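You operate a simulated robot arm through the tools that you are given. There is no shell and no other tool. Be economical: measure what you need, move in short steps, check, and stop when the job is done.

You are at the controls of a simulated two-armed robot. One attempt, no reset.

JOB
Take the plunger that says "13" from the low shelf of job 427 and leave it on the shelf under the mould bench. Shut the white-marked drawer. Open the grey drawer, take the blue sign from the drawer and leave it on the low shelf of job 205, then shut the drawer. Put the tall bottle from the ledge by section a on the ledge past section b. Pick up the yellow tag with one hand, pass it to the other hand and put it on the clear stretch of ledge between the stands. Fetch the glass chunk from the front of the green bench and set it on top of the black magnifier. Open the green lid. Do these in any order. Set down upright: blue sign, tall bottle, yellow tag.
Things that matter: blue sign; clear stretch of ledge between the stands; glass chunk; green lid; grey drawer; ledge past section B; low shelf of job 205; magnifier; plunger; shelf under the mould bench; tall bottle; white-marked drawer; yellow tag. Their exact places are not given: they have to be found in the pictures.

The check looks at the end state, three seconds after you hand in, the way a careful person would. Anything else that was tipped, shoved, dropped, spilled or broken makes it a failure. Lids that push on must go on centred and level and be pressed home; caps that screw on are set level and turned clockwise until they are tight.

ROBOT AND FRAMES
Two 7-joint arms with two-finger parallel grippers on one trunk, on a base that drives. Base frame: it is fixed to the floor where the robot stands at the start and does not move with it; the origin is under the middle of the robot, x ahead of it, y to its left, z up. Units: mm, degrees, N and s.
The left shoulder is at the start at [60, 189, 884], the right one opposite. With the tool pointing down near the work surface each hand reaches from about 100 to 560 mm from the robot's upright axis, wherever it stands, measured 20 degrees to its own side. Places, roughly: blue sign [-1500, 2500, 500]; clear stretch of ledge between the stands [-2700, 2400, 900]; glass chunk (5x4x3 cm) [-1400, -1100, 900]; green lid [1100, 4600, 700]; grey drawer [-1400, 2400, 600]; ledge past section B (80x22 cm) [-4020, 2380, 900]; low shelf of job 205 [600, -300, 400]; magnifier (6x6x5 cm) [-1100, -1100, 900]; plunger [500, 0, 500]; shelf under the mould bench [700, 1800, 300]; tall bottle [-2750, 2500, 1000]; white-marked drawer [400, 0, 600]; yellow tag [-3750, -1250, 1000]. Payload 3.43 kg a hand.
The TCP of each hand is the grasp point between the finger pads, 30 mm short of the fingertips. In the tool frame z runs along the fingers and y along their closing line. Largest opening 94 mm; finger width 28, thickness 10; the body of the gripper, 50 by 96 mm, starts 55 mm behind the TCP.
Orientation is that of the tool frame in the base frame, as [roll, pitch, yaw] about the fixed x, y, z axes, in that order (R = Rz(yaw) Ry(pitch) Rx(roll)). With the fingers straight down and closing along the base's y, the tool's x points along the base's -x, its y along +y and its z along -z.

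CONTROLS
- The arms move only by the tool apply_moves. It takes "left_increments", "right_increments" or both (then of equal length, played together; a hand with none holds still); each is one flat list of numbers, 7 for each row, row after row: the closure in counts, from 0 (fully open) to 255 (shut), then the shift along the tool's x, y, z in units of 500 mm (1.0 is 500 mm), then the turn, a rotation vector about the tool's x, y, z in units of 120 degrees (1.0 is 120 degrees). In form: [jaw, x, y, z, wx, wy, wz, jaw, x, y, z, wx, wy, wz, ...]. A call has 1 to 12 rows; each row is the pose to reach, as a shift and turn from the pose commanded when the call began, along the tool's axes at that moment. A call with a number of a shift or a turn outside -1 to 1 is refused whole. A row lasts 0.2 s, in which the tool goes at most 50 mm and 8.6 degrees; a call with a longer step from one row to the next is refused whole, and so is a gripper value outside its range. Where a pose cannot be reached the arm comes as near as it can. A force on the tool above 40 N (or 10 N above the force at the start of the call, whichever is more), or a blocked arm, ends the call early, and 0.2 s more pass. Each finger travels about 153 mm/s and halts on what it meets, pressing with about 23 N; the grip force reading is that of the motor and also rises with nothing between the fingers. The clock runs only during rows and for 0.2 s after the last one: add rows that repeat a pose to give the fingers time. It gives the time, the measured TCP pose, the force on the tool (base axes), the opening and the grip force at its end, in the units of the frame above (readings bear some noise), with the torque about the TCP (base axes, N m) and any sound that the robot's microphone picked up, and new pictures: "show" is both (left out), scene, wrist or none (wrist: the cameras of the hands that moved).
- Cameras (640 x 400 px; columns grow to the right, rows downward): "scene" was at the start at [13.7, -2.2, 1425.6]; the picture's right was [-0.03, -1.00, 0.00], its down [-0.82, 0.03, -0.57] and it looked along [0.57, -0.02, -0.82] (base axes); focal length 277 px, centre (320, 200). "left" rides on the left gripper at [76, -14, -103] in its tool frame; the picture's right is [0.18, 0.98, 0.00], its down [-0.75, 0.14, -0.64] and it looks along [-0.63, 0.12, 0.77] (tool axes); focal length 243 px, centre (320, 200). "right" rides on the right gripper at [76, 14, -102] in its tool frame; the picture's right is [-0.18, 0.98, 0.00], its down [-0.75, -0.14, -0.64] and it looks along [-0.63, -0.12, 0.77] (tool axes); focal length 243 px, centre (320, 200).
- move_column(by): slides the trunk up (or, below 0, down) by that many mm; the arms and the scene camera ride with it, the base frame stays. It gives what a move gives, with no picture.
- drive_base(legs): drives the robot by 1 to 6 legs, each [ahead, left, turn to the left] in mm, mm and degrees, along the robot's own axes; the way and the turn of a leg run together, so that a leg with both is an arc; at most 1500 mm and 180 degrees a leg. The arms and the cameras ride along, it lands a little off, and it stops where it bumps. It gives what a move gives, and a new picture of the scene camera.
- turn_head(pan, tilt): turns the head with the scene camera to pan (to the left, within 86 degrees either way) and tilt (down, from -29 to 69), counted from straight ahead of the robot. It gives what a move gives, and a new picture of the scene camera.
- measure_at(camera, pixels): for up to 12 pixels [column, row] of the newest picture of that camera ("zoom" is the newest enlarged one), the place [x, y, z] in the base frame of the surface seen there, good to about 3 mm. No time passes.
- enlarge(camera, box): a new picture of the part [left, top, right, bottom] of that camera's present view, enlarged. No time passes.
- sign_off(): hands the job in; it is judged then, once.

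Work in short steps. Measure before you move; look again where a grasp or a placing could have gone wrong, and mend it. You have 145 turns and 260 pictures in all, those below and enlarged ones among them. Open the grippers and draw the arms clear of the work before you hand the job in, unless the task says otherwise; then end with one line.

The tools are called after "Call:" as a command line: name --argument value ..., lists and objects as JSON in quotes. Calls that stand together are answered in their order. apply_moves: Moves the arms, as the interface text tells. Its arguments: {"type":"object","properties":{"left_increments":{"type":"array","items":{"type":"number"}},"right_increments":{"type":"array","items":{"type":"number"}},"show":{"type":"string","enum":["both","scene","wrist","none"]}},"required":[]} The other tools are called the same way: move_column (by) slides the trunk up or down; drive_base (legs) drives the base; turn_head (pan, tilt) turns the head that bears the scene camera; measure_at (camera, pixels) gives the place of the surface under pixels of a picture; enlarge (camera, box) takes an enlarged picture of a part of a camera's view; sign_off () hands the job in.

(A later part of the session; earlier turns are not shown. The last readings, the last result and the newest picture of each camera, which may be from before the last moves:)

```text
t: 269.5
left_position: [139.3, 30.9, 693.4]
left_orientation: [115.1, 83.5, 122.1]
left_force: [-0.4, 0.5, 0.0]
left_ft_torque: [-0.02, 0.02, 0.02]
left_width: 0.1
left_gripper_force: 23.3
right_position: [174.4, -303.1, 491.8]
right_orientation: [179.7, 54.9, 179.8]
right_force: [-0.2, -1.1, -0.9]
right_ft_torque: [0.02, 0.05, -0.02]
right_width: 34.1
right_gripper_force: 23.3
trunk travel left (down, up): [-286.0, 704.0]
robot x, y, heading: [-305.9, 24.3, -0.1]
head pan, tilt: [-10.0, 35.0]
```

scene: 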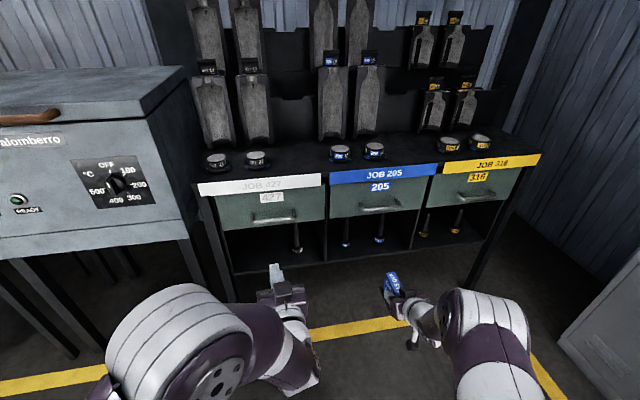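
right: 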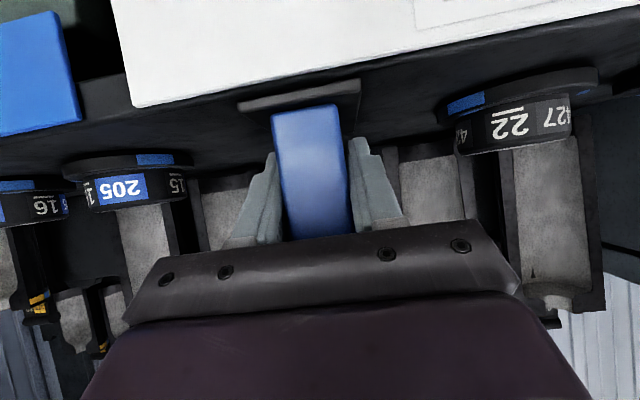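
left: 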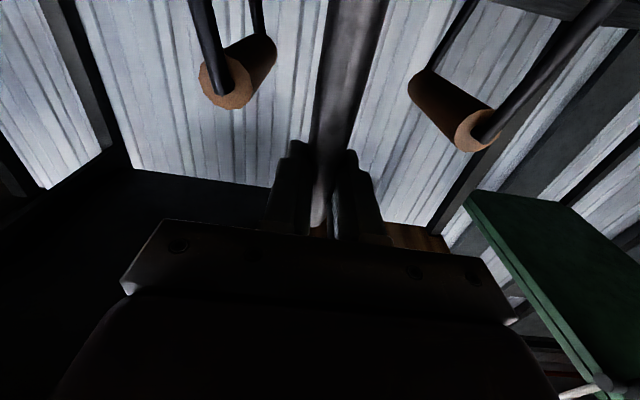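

Call:
enlarge --camera "scene" --box '[310, 180, 430, 280]'

Call:
measure_at --camera "scene" --pixels '[[346, 243], [380, 240], [363, 246], [363, 252], [400, 243], [334, 250], [363, 235], [412, 244], [345, 230], [379, 228], [355, 256], [390, 214]]'

```text
4.00 times, centred on (370, 230) of scene
```

zoom: 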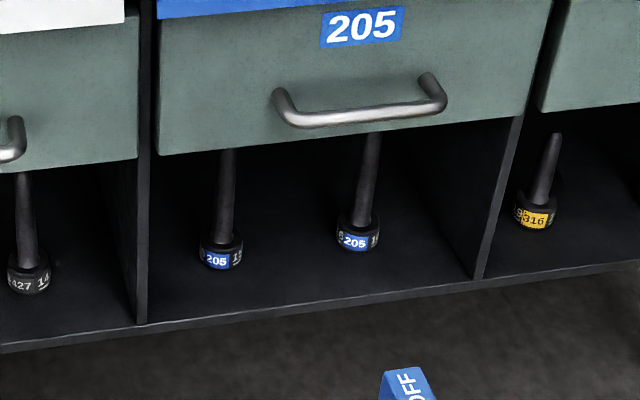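

```text
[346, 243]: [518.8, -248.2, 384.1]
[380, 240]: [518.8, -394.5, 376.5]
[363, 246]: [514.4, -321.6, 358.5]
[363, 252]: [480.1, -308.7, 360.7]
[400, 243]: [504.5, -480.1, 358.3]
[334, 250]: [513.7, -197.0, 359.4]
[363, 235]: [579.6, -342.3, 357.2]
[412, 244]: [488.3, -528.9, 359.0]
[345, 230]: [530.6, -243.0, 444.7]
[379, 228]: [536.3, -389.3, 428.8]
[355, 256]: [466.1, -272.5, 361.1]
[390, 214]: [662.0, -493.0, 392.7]
```

Free gap at y≈-321 between plungers (y -248, -394), shelf z 359.5. I'll lower the hand to z 417, drive ahead 190, then re-check.

Call:
apply_moves --right_increments '[255, 0.06, -0.018, 0.043, 0, 0, 0, 255, 0.123, -0.036, 0.086, 0, 0, 0, 255, 0.123, -0.036, 0.086, 0, 0, 0]' --show "none"

Call:
drive_base --legs '[[190, 0, 0]]'

```text
t: 270.3
left_position: [139.4, 30.4, 692.5]
left_orientation: [115.1, 83.6, 122.1]
left_force: [0.5, 0.5, 0.0]
left_ft_torque: [-0.05, 0.02, 0.03]
left_width: 0.0
left_gripper_force: 22.9
right_position: [173.5, -319.9, 414.7]
right_orientation: [179.6, 55.0, 179.7]
right_force: [-0.2, -0.6, -1.5]
right_ft_torque: [-0.02, 0.07, 0.03]
right_width: 34.2
right_gripper_force: 22.9
trunk travel left (down, up): [-286.0, 704.0]
robot x, y, heading: [-308.4, 20.4, -0.1]
head pan, tilt: [-10.0, 35.0]
```

```text
t: 271.9
left_position: [331.9, 28.3, 692.6]
left_orientation: [115.2, 83.5, 122.0]
left_force: [0.6, 0.4, -0.3]
left_ft_torque: [0.01, -0.03, 0.01]
left_width: 0.0
left_gripper_force: 23.7
right_position: [363.8, -321.1, 414.3]
right_orientation: [179.7, 54.9, 179.5]
right_force: [-0.6, -0.2, -2.1]
right_ft_torque: [-0.01, 0.02, -0.01]
right_width: 34.1
right_gripper_force: 23.1
trunk travel left (down, up): [-286.0, 704.0]
robot x, y, heading: [-118.4, 21.0, -0.4]
head pan, tilt: [-10.0, 35.0]
```

scene: 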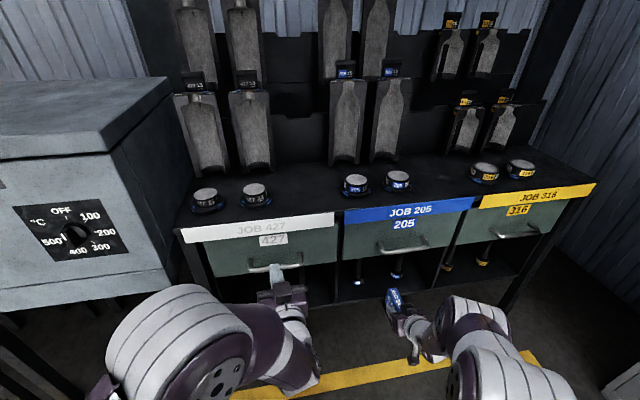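

Moving the sign in 141 mm level over the shelf.

Call:
apply_moves --right_increments '[255, -0.03, 0, 0.043, 0, 0, 0, 255, -0.065, 0, 0.093, 0, 0, 0, 255, -0.1, 0, 0.143, 0, 0, 0, 255, -0.135, 0, 0.193, 0, 0, 0, 255, -0.162, 0, 0.231, 0, 0, 0, 255, -0.162, 0, 0.231, 0, 0, 0]' --show "both"

```text
t: 273.2
left_position: [331.5, 28.8, 692.9]
left_orientation: [115.3, 83.5, 121.9]
left_force: [1.2, -0.2, 0.2]
left_ft_torque: [-0.04, 0.0, -0.02]
left_width: 0.0
left_gripper_force: 22.7
right_position: [504.7, -321.3, 415.9]
right_orientation: [179.6, 55.0, 179.6]
right_force: [0.9, -0.2, -1.2]
right_ft_torque: [0.03, 0.06, 0.02]
right_width: 34.3
right_gripper_force: 22.6
trunk travel left (down, up): [-286.0, 704.0]
robot x, y, heading: [-112.5, 14.7, -0.5]
head pan, tilt: [-10.0, 35.0]
```

scene: 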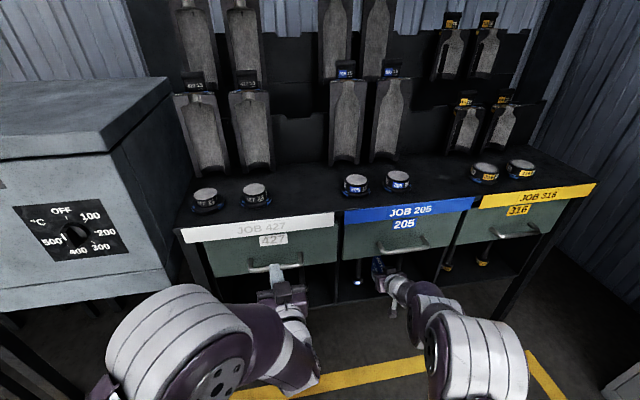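
right: 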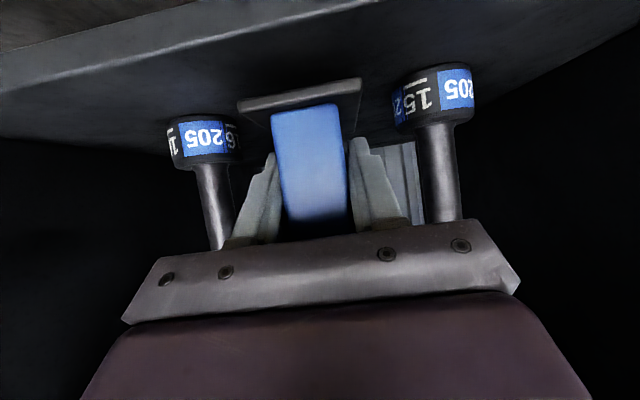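

Centred between the plungers. Lowering 12–14 mm to contact.

Call:
apply_moves --right_increments '[255, 0.01, 0, 0.007, 0, 0, 0, 255, 0.016, 0, 0.0112, 0, 0, 0, 255, 0.02, 0, 0.014, 0, 0, 0, 255, 0.023, 0, 0.016, 0, 0, 0, 255, 0.023, 0, 0.016, 0, 0, 0]' --show "none"

```text
t: 274.4
left_position: [331.5, 26.9, 693.0]
left_orientation: [115.1, 83.5, 121.9]
left_force: [0.1, -0.1, -0.1]
left_ft_torque: [0.02, 0.02, 0.03]
left_width: 0.0
left_gripper_force: 22.5
right_position: [505.5, -323.3, 402.0]
right_orientation: [179.7, 55.0, 179.5]
right_force: [0.0, 0.4, -0.6]
right_ft_torque: [0.01, 0.01, 0.02]
right_width: 34.0
right_gripper_force: 23.0
trunk travel left (down, up): [-286.0, 704.0]
robot x, y, heading: [-111.8, 19.9, -0.4]
head pan, tilt: [-10.0, 35.0]
```

Call:
apply_moves --right_increments '[255, 0.0033, 0, 0.0023, 0, 0, 0, 255, 0.0066, 0, 0.0046, 0, 0, 0, 255, 0.0066, 0, 0.0046, 0, 0, 0]' --show "none"

```text
t: 275.2
left_position: [329.1, 29.0, 693.3]
left_orientation: [114.6, 83.6, 121.4]
left_force: [0.4, 0.5, 0.7]
left_ft_torque: [-0.01, 0.02, -0.04]
left_width: 0.0
left_gripper_force: 23.2
right_position: [505.6, -322.6, 399.9]
right_orientation: [179.8, 55.5, 179.8]
right_force: [0.7, 0.0, 19.9]
right_ft_torque: [-0.05, 0.45, 0.0]
right_width: 34.0
right_gripper_force: 23.0
trunk travel left (down, up): [-286.0, 704.0]
robot x, y, heading: [-113.7, 18.7, -0.4]
head pan, tilt: [-10.0, 35.0]
```

Seated on the shelf (20 N). Opening to about 52 and backing out along the tool.

Call:
apply_moves --right_increments '[170, 0, 0, 0, 0, 0, 0, 120, 0, 0, 0, 0, 0, 0, 120, 0, 0, 0, 0, 0, 0, 120, 0.01, 0, -0.03, 0, 0, 0, 120, 0.02, 0, -0.08, 0, 0, 0, 120, 0.04, 0, -0.14, 0, 0, 0, 120, 0.06, 0, -0.2, 0, 0, 0, 120, 0.08, 0, -0.27, 0, 0, 0, 120, 0.08, 0, -0.34, 0, 0, 0]' --show "scene"

Call:
enlarge --camera "scene" --box '[320, 220, 460, 310]'

```text
t: 277.2
left_position: [331.7, 30.1, 692.8]
left_orientation: [115.1, 83.4, 121.8]
left_force: [0.3, 0.3, 0.5]
left_ft_torque: [0.0, -0.01, -0.05]
left_width: 0.0
left_gripper_force: 22.9
right_position: [341.5, -322.0, 462.6]
right_orientation: [179.8, 54.9, 179.6]
right_force: [-0.1, -0.1, -0.3]
right_ft_torque: [-0.03, 0.0, 0.0]
right_width: 49.6
right_gripper_force: 0.1
trunk travel left (down, up): [-286.0, 704.0]
robot x, y, heading: [-112.8, 18.0, -0.2]
head pan, tilt: [-10.0, 35.0]
```

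scene: 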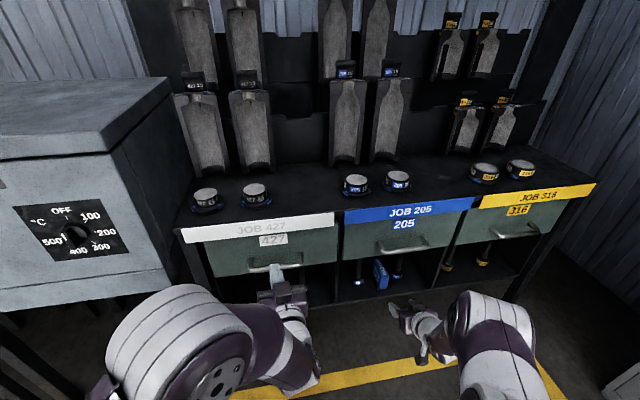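

```text
4.44 times, centred on (390, 265) of scene
```

zoom: 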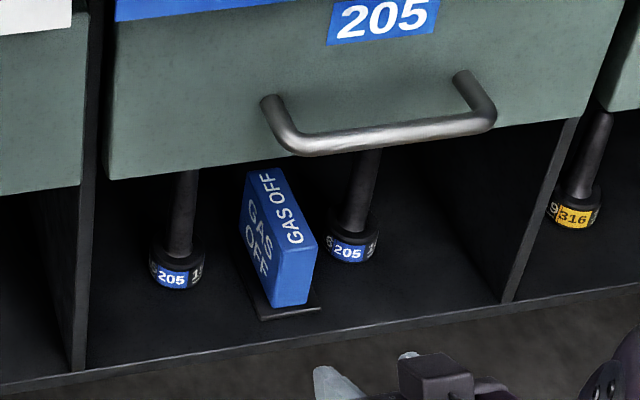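

The blue sign stands on the 205 low shelf. Next the glass chunk around (-1400,-1100): I'll back off, raise the trunk, turn right 90 and look toward it.

Call:
drive_base --legs '[[-190, 0, 0], [0, 0, -90]]'

Call:
move_column --by 390

Call:
turn_head --pan -60 --tilt 25

```text
t: 282.6
left_position: [-298.3, -425.7, 693.3]
left_orientation: [115.1, 83.5, 31.0]
left_force: [0.4, 0.0, -0.4]
left_ft_torque: [-0.01, 0.01, -0.02]
left_width: 0.0
left_gripper_force: 22.7
right_position: [-650.3, -430.3, 460.3]
right_orientation: [179.7, 54.9, 88.5]
right_force: [-0.6, -0.3, 0.0]
right_ft_torque: [0.03, 0.0, 0.01]
right_width: 49.7
right_gripper_force: 0.0
trunk travel left (down, up): [-286.0, 704.0]
robot x, y, heading: [-296.5, 17.2, -91.4]
head pan, tilt: [-10.0, 35.0]
```

scene: 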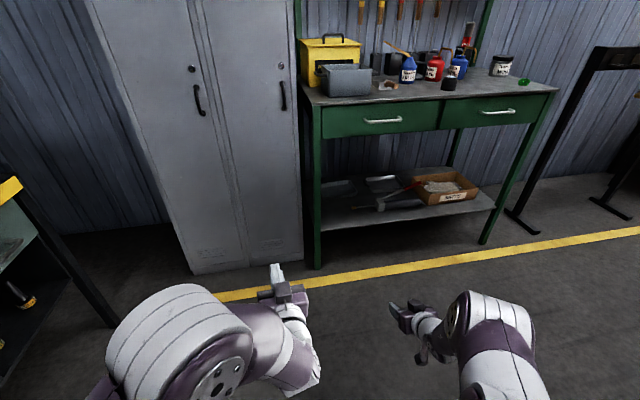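

```text
t: 286.4
left_position: [-297.3, -426.1, 1083.3]
left_orientation: [115.1, 83.5, 30.9]
left_force: [0.6, 0.4, -0.3]
left_ft_torque: [-0.01, -0.02, 0.0]
left_width: 0.0
left_gripper_force: 22.7
right_position: [-648.9, -430.5, 851.2]
right_orientation: [179.7, 54.9, 88.6]
right_force: [0.5, 0.5, -0.3]
right_ft_torque: [-0.03, 0.02, -0.04]
right_width: 49.9
right_gripper_force: 0.0
trunk travel left (down, up): [-676.0, 314.0]
robot x, y, heading: [-297.3, 21.1, -91.1]
head pan, tilt: [-10.0, 35.0]
```

```text
t: 287.6
left_position: [-297.2, -425.3, 1084.8]
left_orientation: [115.0, 83.6, 30.8]
left_force: [0.5, -0.4, -0.7]
left_ft_torque: [0.0, -0.01, 0.02]
left_width: 0.1
left_gripper_force: 22.6
right_position: [-649.5, -430.6, 852.6]
right_orientation: [179.7, 55.0, 88.5]
right_force: [-0.5, 0.0, -0.7]
right_ft_torque: [-0.01, 0.01, 0.0]
right_width: 49.9
right_gripper_force: 0.0
trunk travel left (down, up): [-676.0, 314.0]
robot x, y, heading: [-300.6, 19.1, -91.2]
head pan, tilt: [-60.0, 25.0]
```

scene: 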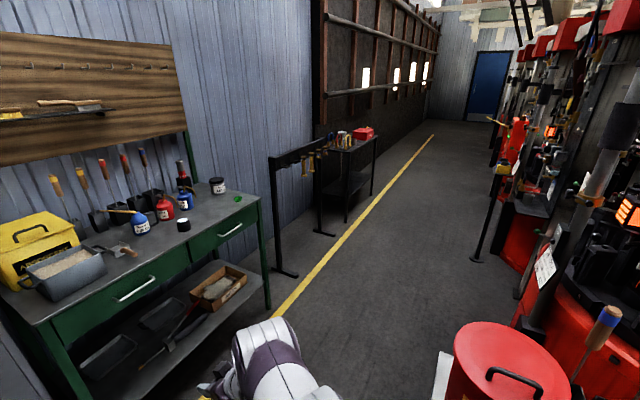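

The green bench is found: a green chunk at (238,199) and a small black item at (183,225). Zooming and measuring.

Call:
enlarge --camera "scene" --box '[80, 150, 280, 275]'

Call:
measure_at --camera "scene" --pixels '[[238, 199], [183, 219], [183, 228], [218, 187], [230, 215], [185, 245], [255, 205], [470, 350], [440, 390], [128, 250]]'

```text
3.20 times, centred on (180, 212) of scene
```

zoom: 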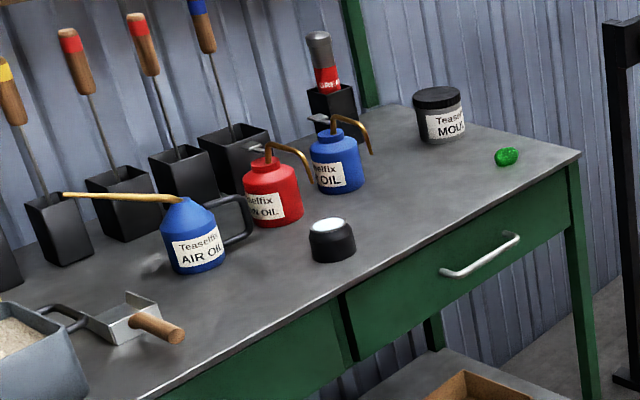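

```text
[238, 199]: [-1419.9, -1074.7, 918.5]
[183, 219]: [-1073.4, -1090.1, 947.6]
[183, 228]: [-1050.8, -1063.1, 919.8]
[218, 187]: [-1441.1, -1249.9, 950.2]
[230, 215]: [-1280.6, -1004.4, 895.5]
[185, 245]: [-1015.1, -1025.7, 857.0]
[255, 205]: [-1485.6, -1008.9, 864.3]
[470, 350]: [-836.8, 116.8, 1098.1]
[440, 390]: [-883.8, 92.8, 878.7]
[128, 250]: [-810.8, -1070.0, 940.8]
```

The magnifier is at (-1070,-1090) with its top near 948, the chunk at (-1420,-1075), and the bench at z 897. Driving to stand in front, with x≈-1220, y≈-440.

Call:
drive_base --legs '[[450, 0, 1.2], [0, -920, 0]]'

Call:
turn_head --pan 0 --tilt 45

```text
t: 294.6
left_position: [-1184.0, -887.8, 1082.8]
left_orientation: [115.0, 83.5, 33.4]
left_force: [0.1, 0.0, -0.3]
left_ft_torque: [-0.01, -0.03, 0.0]
left_width: 0.1
left_gripper_force: 23.2
right_position: [-1534.2, -910.4, 852.2]
right_orientation: [179.8, 55.0, 91.1]
right_force: [0.8, -0.4, -0.3]
right_ft_torque: [-0.01, 0.0, 0.01]
right_width: 49.4
right_gripper_force: 0.1
trunk travel left (down, up): [-676.0, 314.0]
robot x, y, heading: [-1203.8, -445.2, -88.7]
head pan, tilt: [-60.0, 25.0]
```

scene: 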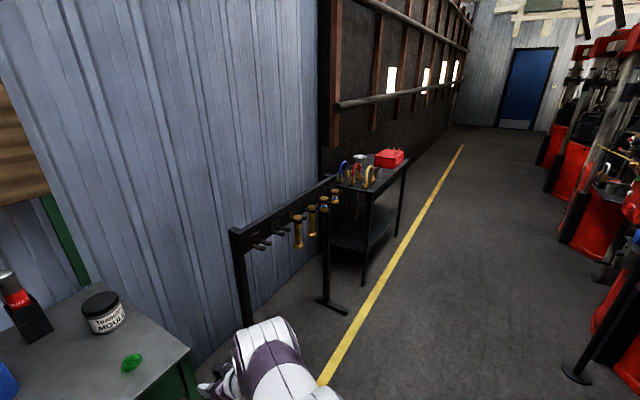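

```text
t: 295.9
left_position: [-1184.6, -889.5, 1083.0]
left_orientation: [115.1, 83.5, 33.5]
left_force: [-0.3, 0.3, 0.4]
left_ft_torque: [0.01, 0.02, 0.02]
left_width: 0.3
left_gripper_force: 22.5
right_position: [-1534.8, -908.2, 850.5]
right_orientation: [179.7, 54.9, 91.2]
right_force: [-0.5, 0.0, 0.8]
right_ft_torque: [0.01, -0.02, 0.01]
right_width: 49.7
right_gripper_force: 0.0
trunk travel left (down, up): [-676.0, 314.0]
robot x, y, heading: [-1206.6, -444.3, -88.5]
head pan, tilt: [0.0, 45.0]
```

scene: 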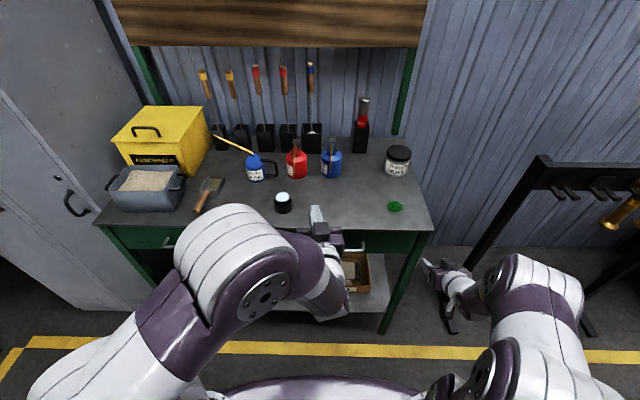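

Bringing the right hand up to fingers-down and lifting the left a bit, then driving 170 closer.

Call:
apply_moves --right_increments '[50, -0.08, 0, -0.055, 0, 0, 0, 0, -0.16, 0, -0.11, 0, 0, 0, 0, -0.24, 0, -0.165, 0, 0.03, 0, 0, -0.295, 0, -0.207, 0, 0.09, 0, 0, -0.295, 0, -0.207, 0, 0.16, 0, 0, -0.295, 0, -0.207, 0, 0.23, 0, 0, -0.295, 0, -0.207, 0, 0.3, 0, 0, -0.295, 0, -0.207, 0, 0.37, 0, 0, -0.295, 0, -0.207, 0, 0.43, 0, 0, -0.295, 0, -0.207, 0, 0.458, 0]' --left_increments '[255, -0.03, 0, 0, 0, 0, 0, 255, -0.06, 0, 0, 0, 0, 0, 255, -0.09, 0, 0, 0, 0, 0, 255, -0.12, 0, 0, 0, 0, 0, 255, -0.12, 0, 0, 0, 0, 0, 255, -0.12, 0, 0, 0, 0, 0, 255, -0.12, 0, 0, 0, 0, 0, 255, -0.12, 0, 0, 0, 0, 0, 255, -0.12, 0, 0, 0, 0, 0, 255, -0.12, 0, 0, 0, 0, 0]' --show "none"

Call:
drive_base --legs '[[170, 0, -1.5]]'

Call:
enlarge --camera "right" --box '[0, 0, 640, 400]'

```text
t: 298.1
left_position: [-1191.2, -892.0, 1141.5]
left_orientation: [115.3, 83.5, 33.7]
left_force: [0.5, -0.1, -0.2]
left_ft_torque: [0.0, 0.03, 0.0]
left_width: 0.2
left_gripper_force: 23.6
right_position: [-1535.2, -909.6, 1032.6]
right_orientation: [179.9, -0.2, 91.4]
right_force: [-0.4, 0.2, -0.6]
right_ft_torque: [0.01, -0.01, -0.01]
right_width: 93.8
right_gripper_force: 0.0
trunk travel left (down, up): [-676.0, 314.0]
robot x, y, heading: [-1205.6, -441.2, -88.8]
head pan, tilt: [0.0, 45.0]
```

```text
t: 299.6
left_position: [-1199.2, -1062.2, 1141.4]
left_orientation: [115.3, 83.5, 32.4]
left_force: [0.1, 0.5, 0.8]
left_ft_torque: [-0.04, -0.01, 0.01]
left_width: 0.0
left_gripper_force: 23.0
right_position: [-1545.4, -1072.1, 1032.5]
right_orientation: [179.8, -0.1, 90.0]
right_force: [0.8, 0.0, 0.7]
right_ft_torque: [0.03, 0.01, 0.01]
right_width: 93.9
right_gripper_force: 0.1
trunk travel left (down, up): [-676.0, 314.0]
robot x, y, heading: [-1203.7, -610.4, -90.0]
head pan, tilt: [0.0, 45.0]
```

scene: 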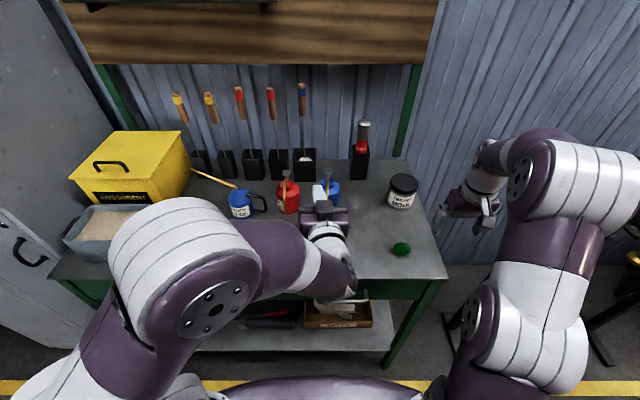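

```text
1.00 times, centred on (320, 200) of right (not enlarged: the box is as wide or as high as the picture)
```

zoom: 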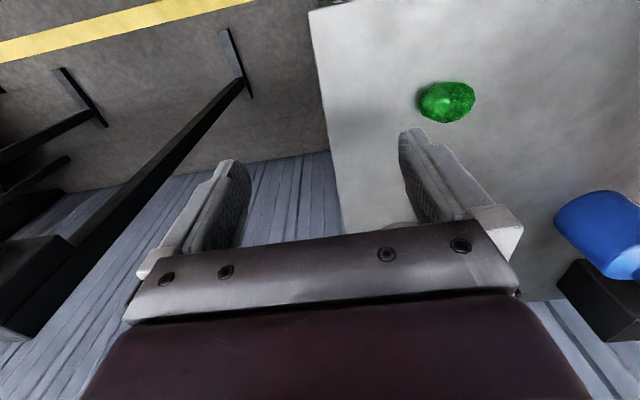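

Measuring the chunk from the wrist picture, and its far edges from the scene.

Call:
measure_at --camera "zoom" --pixels '[[448, 102], [424, 102], [470, 100], [448, 87], [446, 118], [440, 135], [490, 100]]'

Call:
measure_at --camera "scene" --pixels '[[401, 248], [393, 249], [409, 248], [401, 243], [401, 254]]'

```text
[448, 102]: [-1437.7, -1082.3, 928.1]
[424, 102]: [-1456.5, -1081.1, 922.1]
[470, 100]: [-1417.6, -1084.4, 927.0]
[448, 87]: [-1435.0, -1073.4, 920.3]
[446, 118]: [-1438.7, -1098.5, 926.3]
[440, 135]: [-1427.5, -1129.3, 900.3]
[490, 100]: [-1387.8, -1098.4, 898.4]
```

```text
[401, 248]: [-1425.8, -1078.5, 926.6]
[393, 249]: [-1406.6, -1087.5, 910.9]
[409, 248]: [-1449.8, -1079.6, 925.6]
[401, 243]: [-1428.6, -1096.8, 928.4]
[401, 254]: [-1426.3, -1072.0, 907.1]
```

Chunk centre (-1431,-1084), about 50×40×30. Moving above it, then down to TCP z 931, and closing.

Call:
apply_moves --right_increments '[0, -0.01, 0.08, 0, 0, 0, 0, 0, -0.02, 0.16, 0, 0, 0, 0, 0, -0.024, 0.228, 0.02, 0, 0, 0, 0, -0.024, 0.228, 0.08, 0, 0, 0, 0, -0.024, 0.228, 0.14, 0, 0, 0, 0, -0.024, 0.228, 0.19, 0, 0, 0, 0, -0.024, 0.228, 0.203, 0, 0, 0, 0, -0.024, 0.228, 0.203, 0, 0, 0]' --show "wrist"

```text
t: 301.4
left_position: [-1198.6, -1061.6, 1141.4]
left_orientation: [115.1, 83.4, 32.2]
left_force: [-0.2, 0.2, 0.8]
left_ft_torque: [-0.03, 0.0, 0.02]
left_width: 0.0
left_gripper_force: 22.7
right_position: [-1428.1, -1083.1, 931.1]
right_orientation: [179.8, -0.1, 90.0]
right_force: [-0.4, -0.7, 0.4]
right_ft_torque: [0.0, -0.01, -0.02]
right_width: 94.0
right_gripper_force: 0.1
trunk travel left (down, up): [-676.0, 314.0]
robot x, y, heading: [-1206.0, -615.9, -90.3]
head pan, tilt: [0.0, 45.0]
```

right: 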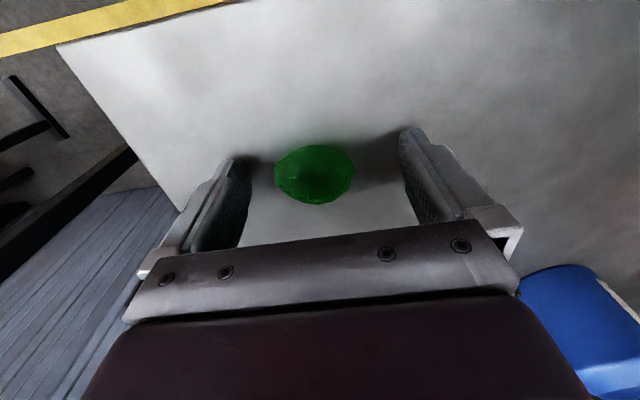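

Centred between the fingers. Closing and lifting 90 mm.

Call:
apply_moves --right_increments '[120, 0, 0, 0, 0, 0, 0, 255, 0, 0, 0, 0, 0, 0, 255, 0, 0, 0, 0, 0, 0, 255, 0, 0, -0.02, 0, 0, 0, 255, 0, 0, -0.06, 0, 0, 0, 255, 0, 0, -0.12, 0, 0, 0, 255, 0, 0, -0.18, 0, 0, 0]' --show "wrist"

```text
t: 303.0
left_position: [-1199.8, -1061.4, 1142.4]
left_orientation: [114.9, 83.5, 32.1]
left_force: [-0.4, 0.0, -1.1]
left_ft_torque: [-0.02, -0.05, 0.03]
left_width: 0.0
left_gripper_force: 23.4
right_position: [-1429.6, -1082.5, 1020.3]
right_orientation: [179.8, 0.0, 90.0]
right_force: [-0.6, 0.7, -0.8]
right_ft_torque: [0.02, 0.02, 0.0]
right_width: 43.2
right_gripper_force: 22.6
trunk travel left (down, up): [-676.0, 314.0]
robot x, y, heading: [-1198.3, -612.3, -89.9]
head pan, tilt: [0.0, 45.0]
```

right: 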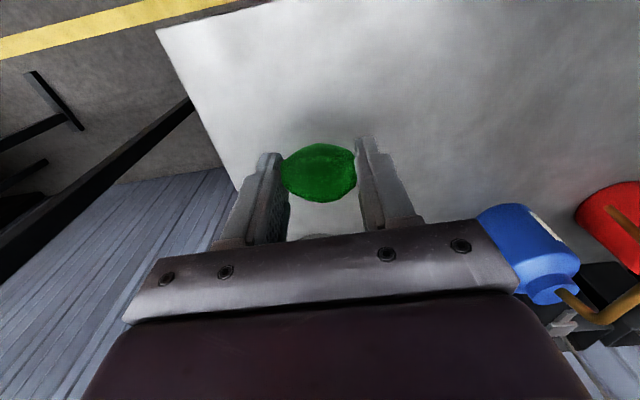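

Chunk held. Raising 80 and strafing 355 left to the magnifier.

Call:
move_column --by 80

Call:
drive_base --legs '[[0, 355, 0]]'

Call:
enlarge --camera "right" --box '[0, 0, 640, 400]'

```text
t: 304.2
left_position: [-1198.8, -1062.0, 1222.5]
left_orientation: [115.2, 83.6, 32.3]
left_force: [-0.6, 0.6, 0.2]
left_ft_torque: [0.02, 0.0, 0.01]
left_width: 0.0
left_gripper_force: 23.6
right_position: [-1430.6, -1083.2, 1100.2]
right_orientation: [179.8, 0.0, 90.0]
right_force: [-0.4, -0.3, 0.1]
right_ft_torque: [0.02, 0.0, -0.01]
right_width: 43.0
right_gripper_force: 23.1
trunk travel left (down, up): [-756.0, 234.0]
robot x, y, heading: [-1200.2, -611.1, -90.0]
head pan, tilt: [0.0, 45.0]
```

```text
t: 306.4
left_position: [-847.6, -1062.1, 1222.2]
left_orientation: [115.1, 83.5, 32.3]
left_force: [0.7, -0.1, 0.7]
left_ft_torque: [0.0, 0.0, -0.04]
left_width: 0.0
left_gripper_force: 23.0
right_position: [-1078.1, -1082.8, 1100.1]
right_orientation: [179.8, 0.0, 90.1]
right_force: [-0.1, 0.6, 0.0]
right_ft_torque: [-0.01, 0.01, -0.03]
right_width: 42.9
right_gripper_force: 22.9
trunk travel left (down, up): [-756.0, 234.0]
robot x, y, heading: [-847.0, -611.9, -89.8]
head pan, tilt: [0.0, 45.0]
```

scene: 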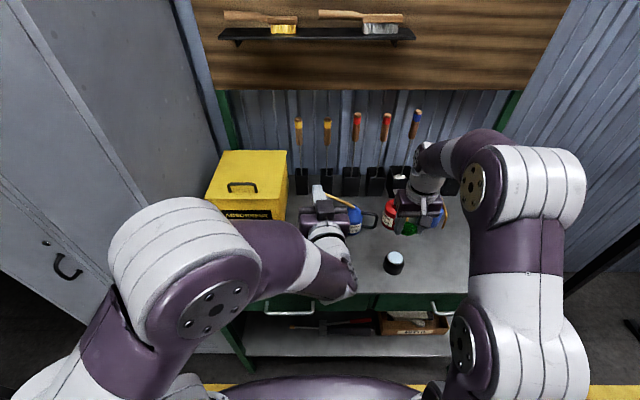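

```text
1.00 times, centred on (320, 200) of right (not enlarged: the box is as wide or as high as the picture)
```

zoom: 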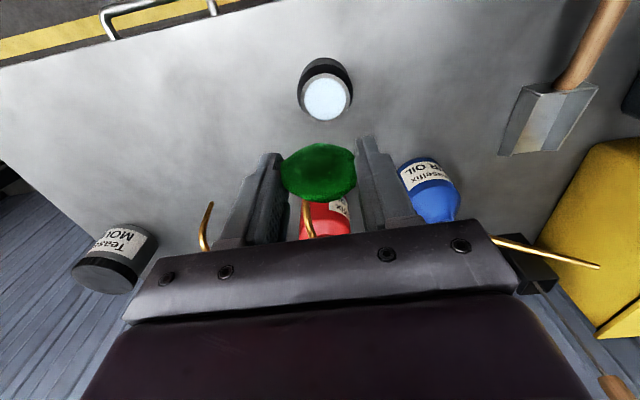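

Call:
measure_at --camera "zoom" --pixels '[[327, 97], [303, 95], [352, 97], [328, 76], [325, 120], [314, 62], [310, 212], [205, 215], [430, 160], [345, 210]]'

Call:
measure_at --camera "scene" --pixels '[[394, 257], [385, 259], [403, 257], [394, 250], [394, 270]]'

```text
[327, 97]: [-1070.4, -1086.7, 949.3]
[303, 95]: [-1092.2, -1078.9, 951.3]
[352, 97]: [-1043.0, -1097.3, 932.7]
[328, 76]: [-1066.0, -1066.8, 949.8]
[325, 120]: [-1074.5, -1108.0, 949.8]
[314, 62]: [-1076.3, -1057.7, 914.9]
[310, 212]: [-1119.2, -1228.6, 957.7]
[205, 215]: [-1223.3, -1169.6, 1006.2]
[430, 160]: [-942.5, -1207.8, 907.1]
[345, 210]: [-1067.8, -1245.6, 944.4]
```

```text
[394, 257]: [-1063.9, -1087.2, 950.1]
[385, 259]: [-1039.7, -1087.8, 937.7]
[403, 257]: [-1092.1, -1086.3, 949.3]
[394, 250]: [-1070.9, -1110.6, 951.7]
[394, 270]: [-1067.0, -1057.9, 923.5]
```

Magnifier top centre (-1068.5,-1088, 950). Lowering the chunk over it, slowly at the end.

Call:
apply_moves --right_increments '[255, -0.005, 0.01, 0.03, 0, 0, 0, 255, -0.009, 0.019, 0.09, 0, 0, 0, 255, -0.009, 0.019, 0.15, 0, 0, 0, 255, -0.009, 0.019, 0.2, 0, 0, 0, 255, -0.009, 0.019, 0.222, 0, 0, 0, 255, -0.009, 0.019, 0.228, 0, 0, 0, 255, -0.009, 0.019, 0.228, 0, 0, 0]' --show "wrist"

```text
t: 308.1
left_position: [-847.0, -1061.2, 1221.6]
left_orientation: [115.2, 83.5, 32.5]
left_force: [-0.3, 0.2, 0.5]
left_ft_torque: [-0.01, 0.02, 0.0]
left_width: 0.0
left_gripper_force: 23.8
right_position: [-1066.3, -1086.2, 985.9]
right_orientation: [179.8, 0.1, 90.0]
right_force: [-0.4, 0.2, 0.2]
right_ft_torque: [0.01, 0.02, -0.02]
right_width: 42.9
right_gripper_force: 22.8
trunk travel left (down, up): [-756.0, 234.0]
robot x, y, heading: [-852.6, -610.5, -89.9]
head pan, tilt: [0.0, 45.0]
```

right: 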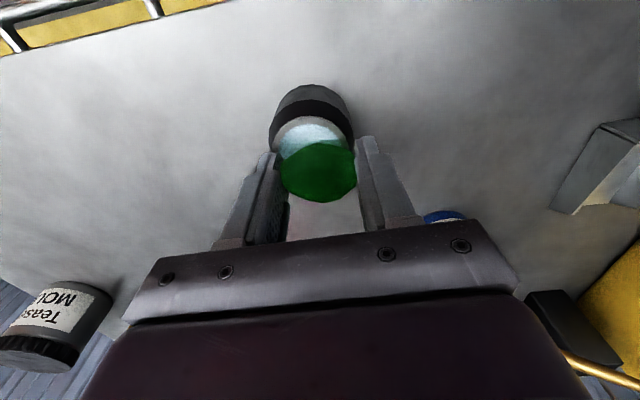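

Aligned within about 2 mm. Lowering in 1 mm steps until contact.

Call:
apply_moves --right_increments '[255, 0, -0.004, 0.003, 0, 0, 0, 255, 0, -0.004, 0.006, 0, 0, 0, 255, 0, -0.004, 0.008, 0, 0, 0, 255, 0, -0.004, 0.008, 0, 0, 0]' --show "none"

```text
t: 309.1
left_position: [-847.1, -1061.2, 1222.1]
left_orientation: [115.3, 83.5, 32.3]
left_force: [0.4, 0.2, -0.1]
left_ft_torque: [-0.01, -0.01, 0.03]
left_width: 0.0
left_gripper_force: 22.8
right_position: [-1068.3, -1088.0, 982.6]
right_orientation: [179.8, 0.0, 90.2]
right_force: [-0.4, -0.2, -0.8]
right_ft_torque: [0.0, -0.01, -0.02]
right_width: 43.0
right_gripper_force: 23.3
trunk travel left (down, up): [-756.0, 234.0]
robot x, y, heading: [-848.4, -612.4, -89.8]
head pan, tilt: [0.0, 45.0]
```

Call:
apply_moves --right_increments '[255, 0, 0, 0.003, 0, 0, 0, 255, 0, 0, 0.006, 0, 0, 0, 255, 0, 0, 0.006, 0, 0, 0]' --show "none"

```text
t: 309.9
left_position: [-847.0, -1061.3, 1221.0]
left_orientation: [115.2, 83.5, 32.4]
left_force: [0.1, -0.2, 0.6]
left_ft_torque: [-0.01, -0.01, -0.03]
left_width: 0.1
left_gripper_force: 23.1
right_position: [-1069.5, -1086.5, 980.2]
right_orientation: [179.7, 0.0, 90.1]
right_force: [0.4, -0.1, 0.2]
right_ft_torque: [-0.01, 0.0, 0.01]
right_width: 42.8
right_gripper_force: 23.3
trunk travel left (down, up): [-756.0, 234.0]
robot x, y, heading: [-851.9, -608.4, -89.7]
head pan, tilt: [0.0, 45.0]
```

Call:
apply_moves --right_increments '[255, 0, 0, 0.003, 0, 0, 0, 255, 0, 0, 0.005, 0, 0, 0, 255, 0, 0, 0.005, 0, 0, 0]' --show "wrist"

```text
t: 310.6
left_position: [-846.1, -1060.3, 1222.9]
left_orientation: [114.7, 83.5, 31.8]
left_force: [0.9, -0.3, -0.3]
left_ft_torque: [0.01, -0.02, 0.01]
left_width: 0.0
left_gripper_force: 23.0
right_position: [-1069.4, -1087.5, 978.6]
right_orientation: [179.9, 0.3, 90.1]
right_force: [-0.7, -0.5, 16.3]
right_ft_torque: [0.01, 0.01, -0.07]
right_width: 43.1
right_gripper_force: 22.6
trunk travel left (down, up): [-756.0, 234.0]
robot x, y, heading: [-851.2, -615.7, -89.9]
head pan, tilt: [0.0, 45.0]
```

right: 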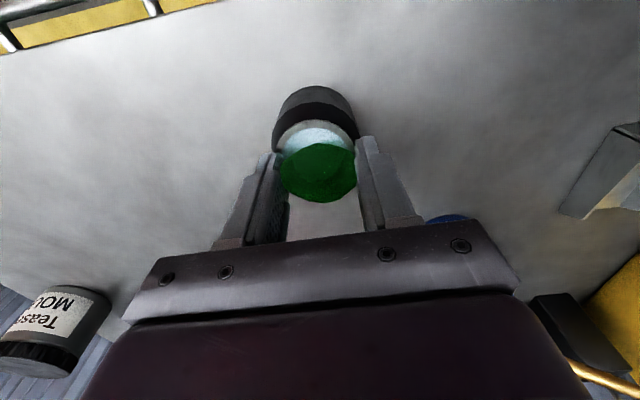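

Contact at 16 N. Opening slowly and rising straight up.

Call:
apply_moves --right_increments '[120, 0, 0, 0, 0, 0, 0, 80, 0, 0, 0, 0, 0, 0, 60, 0, 0, 0, 0, 0, 0, 60, 0, 0, -0.03, 0, 0, 0, 60, 0, 0, -0.08, 0, 0, 0, 60, 0, 0, -0.16, 0, 0, 0, 60, 0, 0, -0.24, 0, 0, 0]' --show "scene"

Call:
enlarge --camera "scene" --box '[340, 200, 460, 290]'

```text
t: 312.2
left_position: [-846.7, -1060.4, 1221.0]
left_orientation: [114.9, 83.5, 32.1]
left_force: [0.6, -0.5, 0.1]
left_ft_torque: [0.02, -0.02, -0.03]
left_width: 0.0
left_gripper_force: 22.8
right_position: [-1070.4, -1086.4, 1099.5]
right_orientation: [179.9, 0.0, 90.1]
right_force: [-0.2, 0.0, -0.1]
right_ft_torque: [-0.01, 0.03, 0.04]
right_width: 72.1
right_gripper_force: 0.0
trunk travel left (down, up): [-756.0, 234.0]
robot x, y, heading: [-853.0, -610.3, -89.9]
head pan, tilt: [0.0, 45.0]
```

scene: 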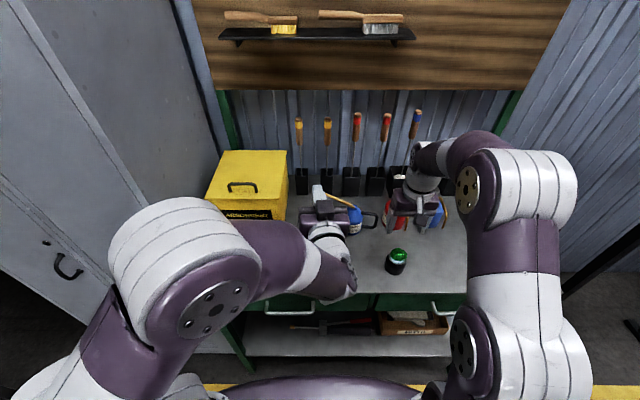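

```text
4.44 times, centred on (400, 245) of scene
```

zoom: 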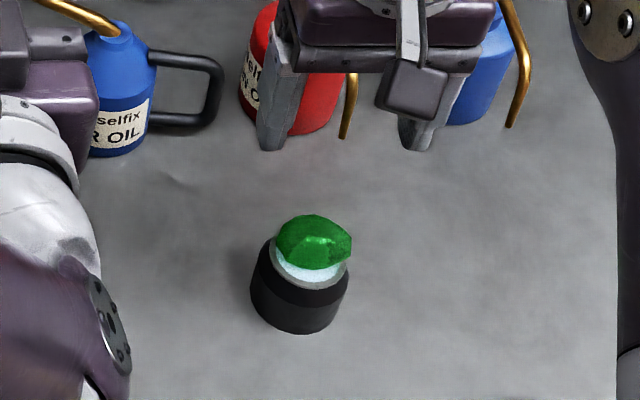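

The chunk sits on the magnifier. Next the yellow tag: backing off, turning to face -x along the aisle, and looking.

Call:
drive_base --legs '[[-220, 0, 0], [0, 0, -90]]'

Call:
turn_head --pan 10 --tilt 20

Call:
measure_at --camera "scene" --pixels '[[320, 250], [250, 250], [400, 250], [200, 200], [450, 200], [320, 200]]'

```text
t: 317.7
left_position: [-1300.8, -411.8, 1222.3]
left_orientation: [115.3, 83.5, -55.2]
left_force: [-0.3, -0.1, 0.3]
left_ft_torque: [-0.03, 0.02, -0.02]
left_width: 0.0
left_gripper_force: 23.2
right_position: [-1336.5, -189.8, 1098.0]
right_orientation: [179.8, -0.1, 2.6]
right_force: [-0.7, 0.3, 0.5]
right_ft_torque: [0.04, 0.02, 0.0]
right_width: 72.2
right_gripper_force: 0.1
trunk travel left (down, up): [-756.0, 234.0]
robot x, y, heading: [-850.5, -386.5, -177.5]
head pan, tilt: [0.0, 45.0]
```

scene: 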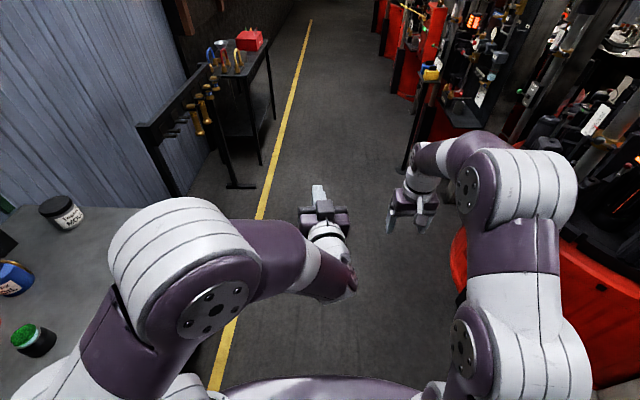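

```text
t: 318.6
left_position: [-1300.2, -410.9, 1220.7]
left_orientation: [115.1, 83.5, -55.3]
left_force: [-1.0, 1.1, -0.6]
left_ft_torque: [0.01, 0.01, 0.0]
left_width: 0.0
left_gripper_force: 23.2
right_position: [-1336.5, -187.7, 1098.4]
right_orientation: [179.8, 0.0, 2.6]
right_force: [-1.0, -0.3, 0.0]
right_ft_torque: [-0.02, 0.01, 0.02]
right_width: 71.8
right_gripper_force: 0.0
trunk travel left (down, up): [-756.0, 234.0]
robot x, y, heading: [-854.8, -387.4, -177.2]
head pan, tilt: [10.0, 20.0]
```

scene: 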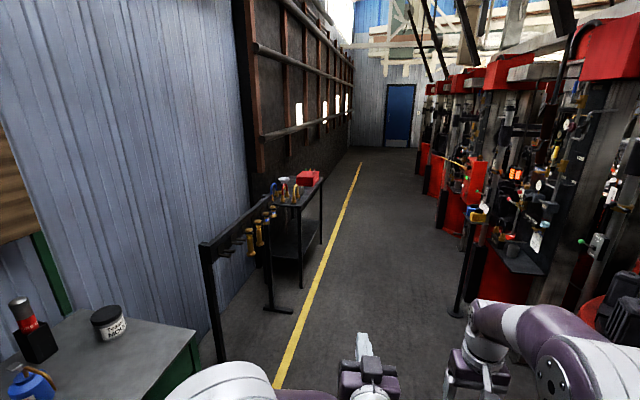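

```text
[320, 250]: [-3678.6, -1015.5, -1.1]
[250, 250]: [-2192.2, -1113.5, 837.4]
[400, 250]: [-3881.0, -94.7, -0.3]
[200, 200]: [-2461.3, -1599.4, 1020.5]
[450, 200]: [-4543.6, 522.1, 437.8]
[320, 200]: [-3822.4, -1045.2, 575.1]
```

The aisle is clear. The tag table is at x≈-3700, y≈-1100. Driving 2.6 m ahead (drifting slightly away from the stand), then turning to face -y.

Call:
drive_base --legs '[[1400, 0, 0], [1250, 0, 0], [0, 0, 87]]'

Call:
turn_head --pan 0 --tilt 35

```text
t: 335.4
left_position: [-3546.4, -892.7, 1221.7]
left_orientation: [115.1, 83.5, 30.3]
left_force: [0.4, 0.5, -0.2]
left_ft_torque: [0.04, -0.04, -0.01]
left_width: 0.0
left_gripper_force: 22.8
right_position: [-3772.2, -911.4, 1099.3]
right_orientation: [179.7, -0.1, 88.2]
right_force: [0.3, -0.8, 0.0]
right_ft_torque: [-0.01, 0.0, 0.01]
right_width: 71.9
right_gripper_force: 0.0
trunk travel left (down, up): [-756.0, 234.0]
robot x, y, heading: [-3534.4, -442.7, -91.7]
head pan, tilt: [10.0, 20.0]
```

scene: 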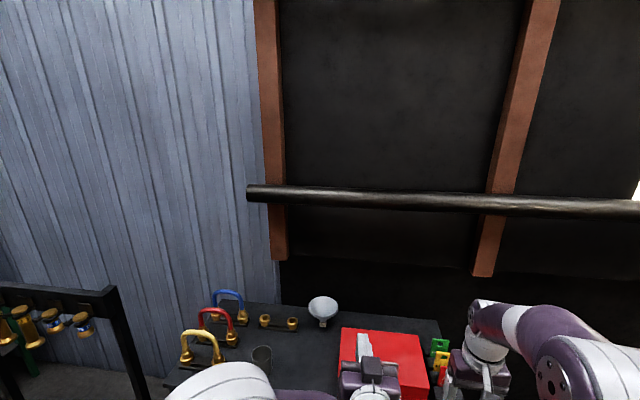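

```text
t: 336.1
left_position: [-3546.2, -893.2, 1221.8]
left_orientation: [115.1, 83.5, 30.3]
left_force: [0.4, 1.2, 0.2]
left_ft_torque: [-0.05, 0.03, 0.0]
left_width: 0.0
left_gripper_force: 23.0
right_position: [-3771.6, -912.1, 1097.4]
right_orientation: [179.7, 0.0, 88.1]
right_force: [-0.2, -0.7, 0.1]
right_ft_torque: [-0.03, 0.01, 0.03]
right_width: 71.9
right_gripper_force: 0.1
trunk travel left (down, up): [-756.0, 234.0]
robot x, y, heading: [-3538.1, -445.3, -92.0]
head pan, tilt: [0.0, 35.0]
```

scene: 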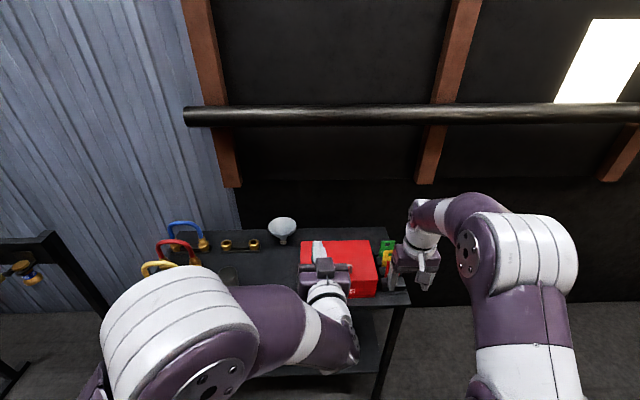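

The tags stand just right of the red box, near (388,258). Zooming from the scene and the wrist.

Call:
enlarge --camera "scene" --box '[290, 220, 450, 320]'

Call:
enlarge --camera "right" --box '[0, 0, 640, 400]'

```text
4.00 times, centred on (370, 270) of scene
```

zoom: 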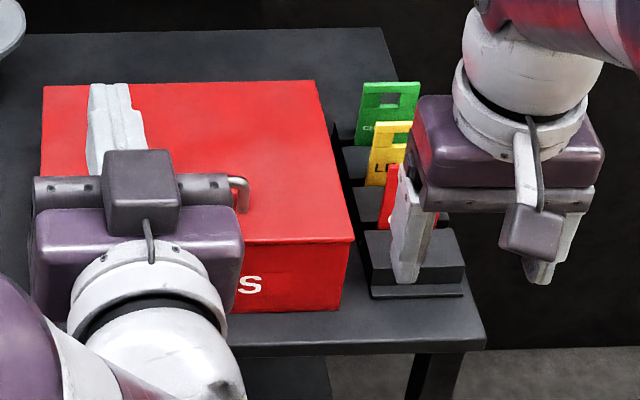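

```text
1.00 times, centred on (320, 200) of right (not enlarged: the box is as wide or as high as the picture)
```

zoom: 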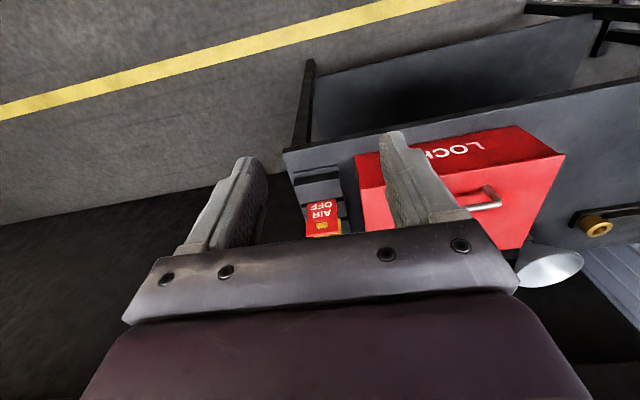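

Lifting the right hand aside for a clear view of the tag holder.

Call:
apply_moves --right_increments '[72, 0, -0.08, -0.03, 0, 0, 0, 72, 0.05, -0.16, -0.06, 0, 0, 0, 72, 0.1, -0.22, -0.1, 0, 0, 0, 72, 0.16, -0.28, -0.14, 0, 0, 0]' --show "none"

Call:
enlarge --camera "scene" --box '[330, 220, 450, 310]'

```text
t: 337.1
left_position: [-3547.1, -892.4, 1222.1]
left_orientation: [114.8, 83.5, 29.7]
left_force: [0.3, -0.3, -0.2]
left_ft_torque: [-0.03, 0.01, -0.01]
left_width: 0.0
left_gripper_force: 23.1
right_position: [-3905.6, -819.9, 1146.6]
right_orientation: [179.8, 0.0, 88.1]
right_force: [0.2, -0.2, -0.6]
right_ft_torque: [-0.04, -0.01, -0.01]
right_width: 67.6
right_gripper_force: 0.1
right hand out of reach, approached as far as the arm can: row 3, 4
trunk travel left (down, up): [-756.0, 234.0]
robot x, y, heading: [-3533.6, -442.7, -91.8]
head pan, tilt: [0.0, 35.0]
```

```text
4.44 times, centred on (390, 265) of scene
```

zoom: 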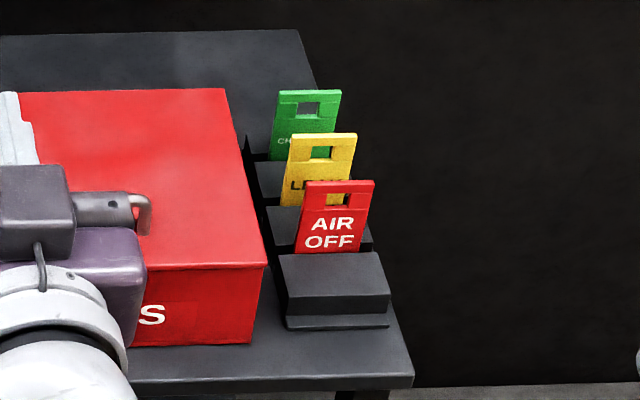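

Call:
measure_at --camera "zoom" --pixels '[[300, 137], [350, 137], [295, 165], [345, 165], [290, 195], [345, 185], [320, 175], [340, 222], [335, 265], [275, 215], [330, 300], [240, 320]]'

```text
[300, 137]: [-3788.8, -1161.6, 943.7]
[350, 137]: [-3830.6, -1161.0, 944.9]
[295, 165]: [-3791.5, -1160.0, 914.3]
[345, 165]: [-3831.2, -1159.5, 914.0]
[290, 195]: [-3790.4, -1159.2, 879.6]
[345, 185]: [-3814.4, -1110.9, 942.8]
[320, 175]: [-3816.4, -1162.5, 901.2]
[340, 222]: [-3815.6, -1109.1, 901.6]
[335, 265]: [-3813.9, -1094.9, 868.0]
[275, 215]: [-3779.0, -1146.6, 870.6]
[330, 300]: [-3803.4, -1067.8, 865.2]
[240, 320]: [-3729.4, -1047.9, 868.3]
```

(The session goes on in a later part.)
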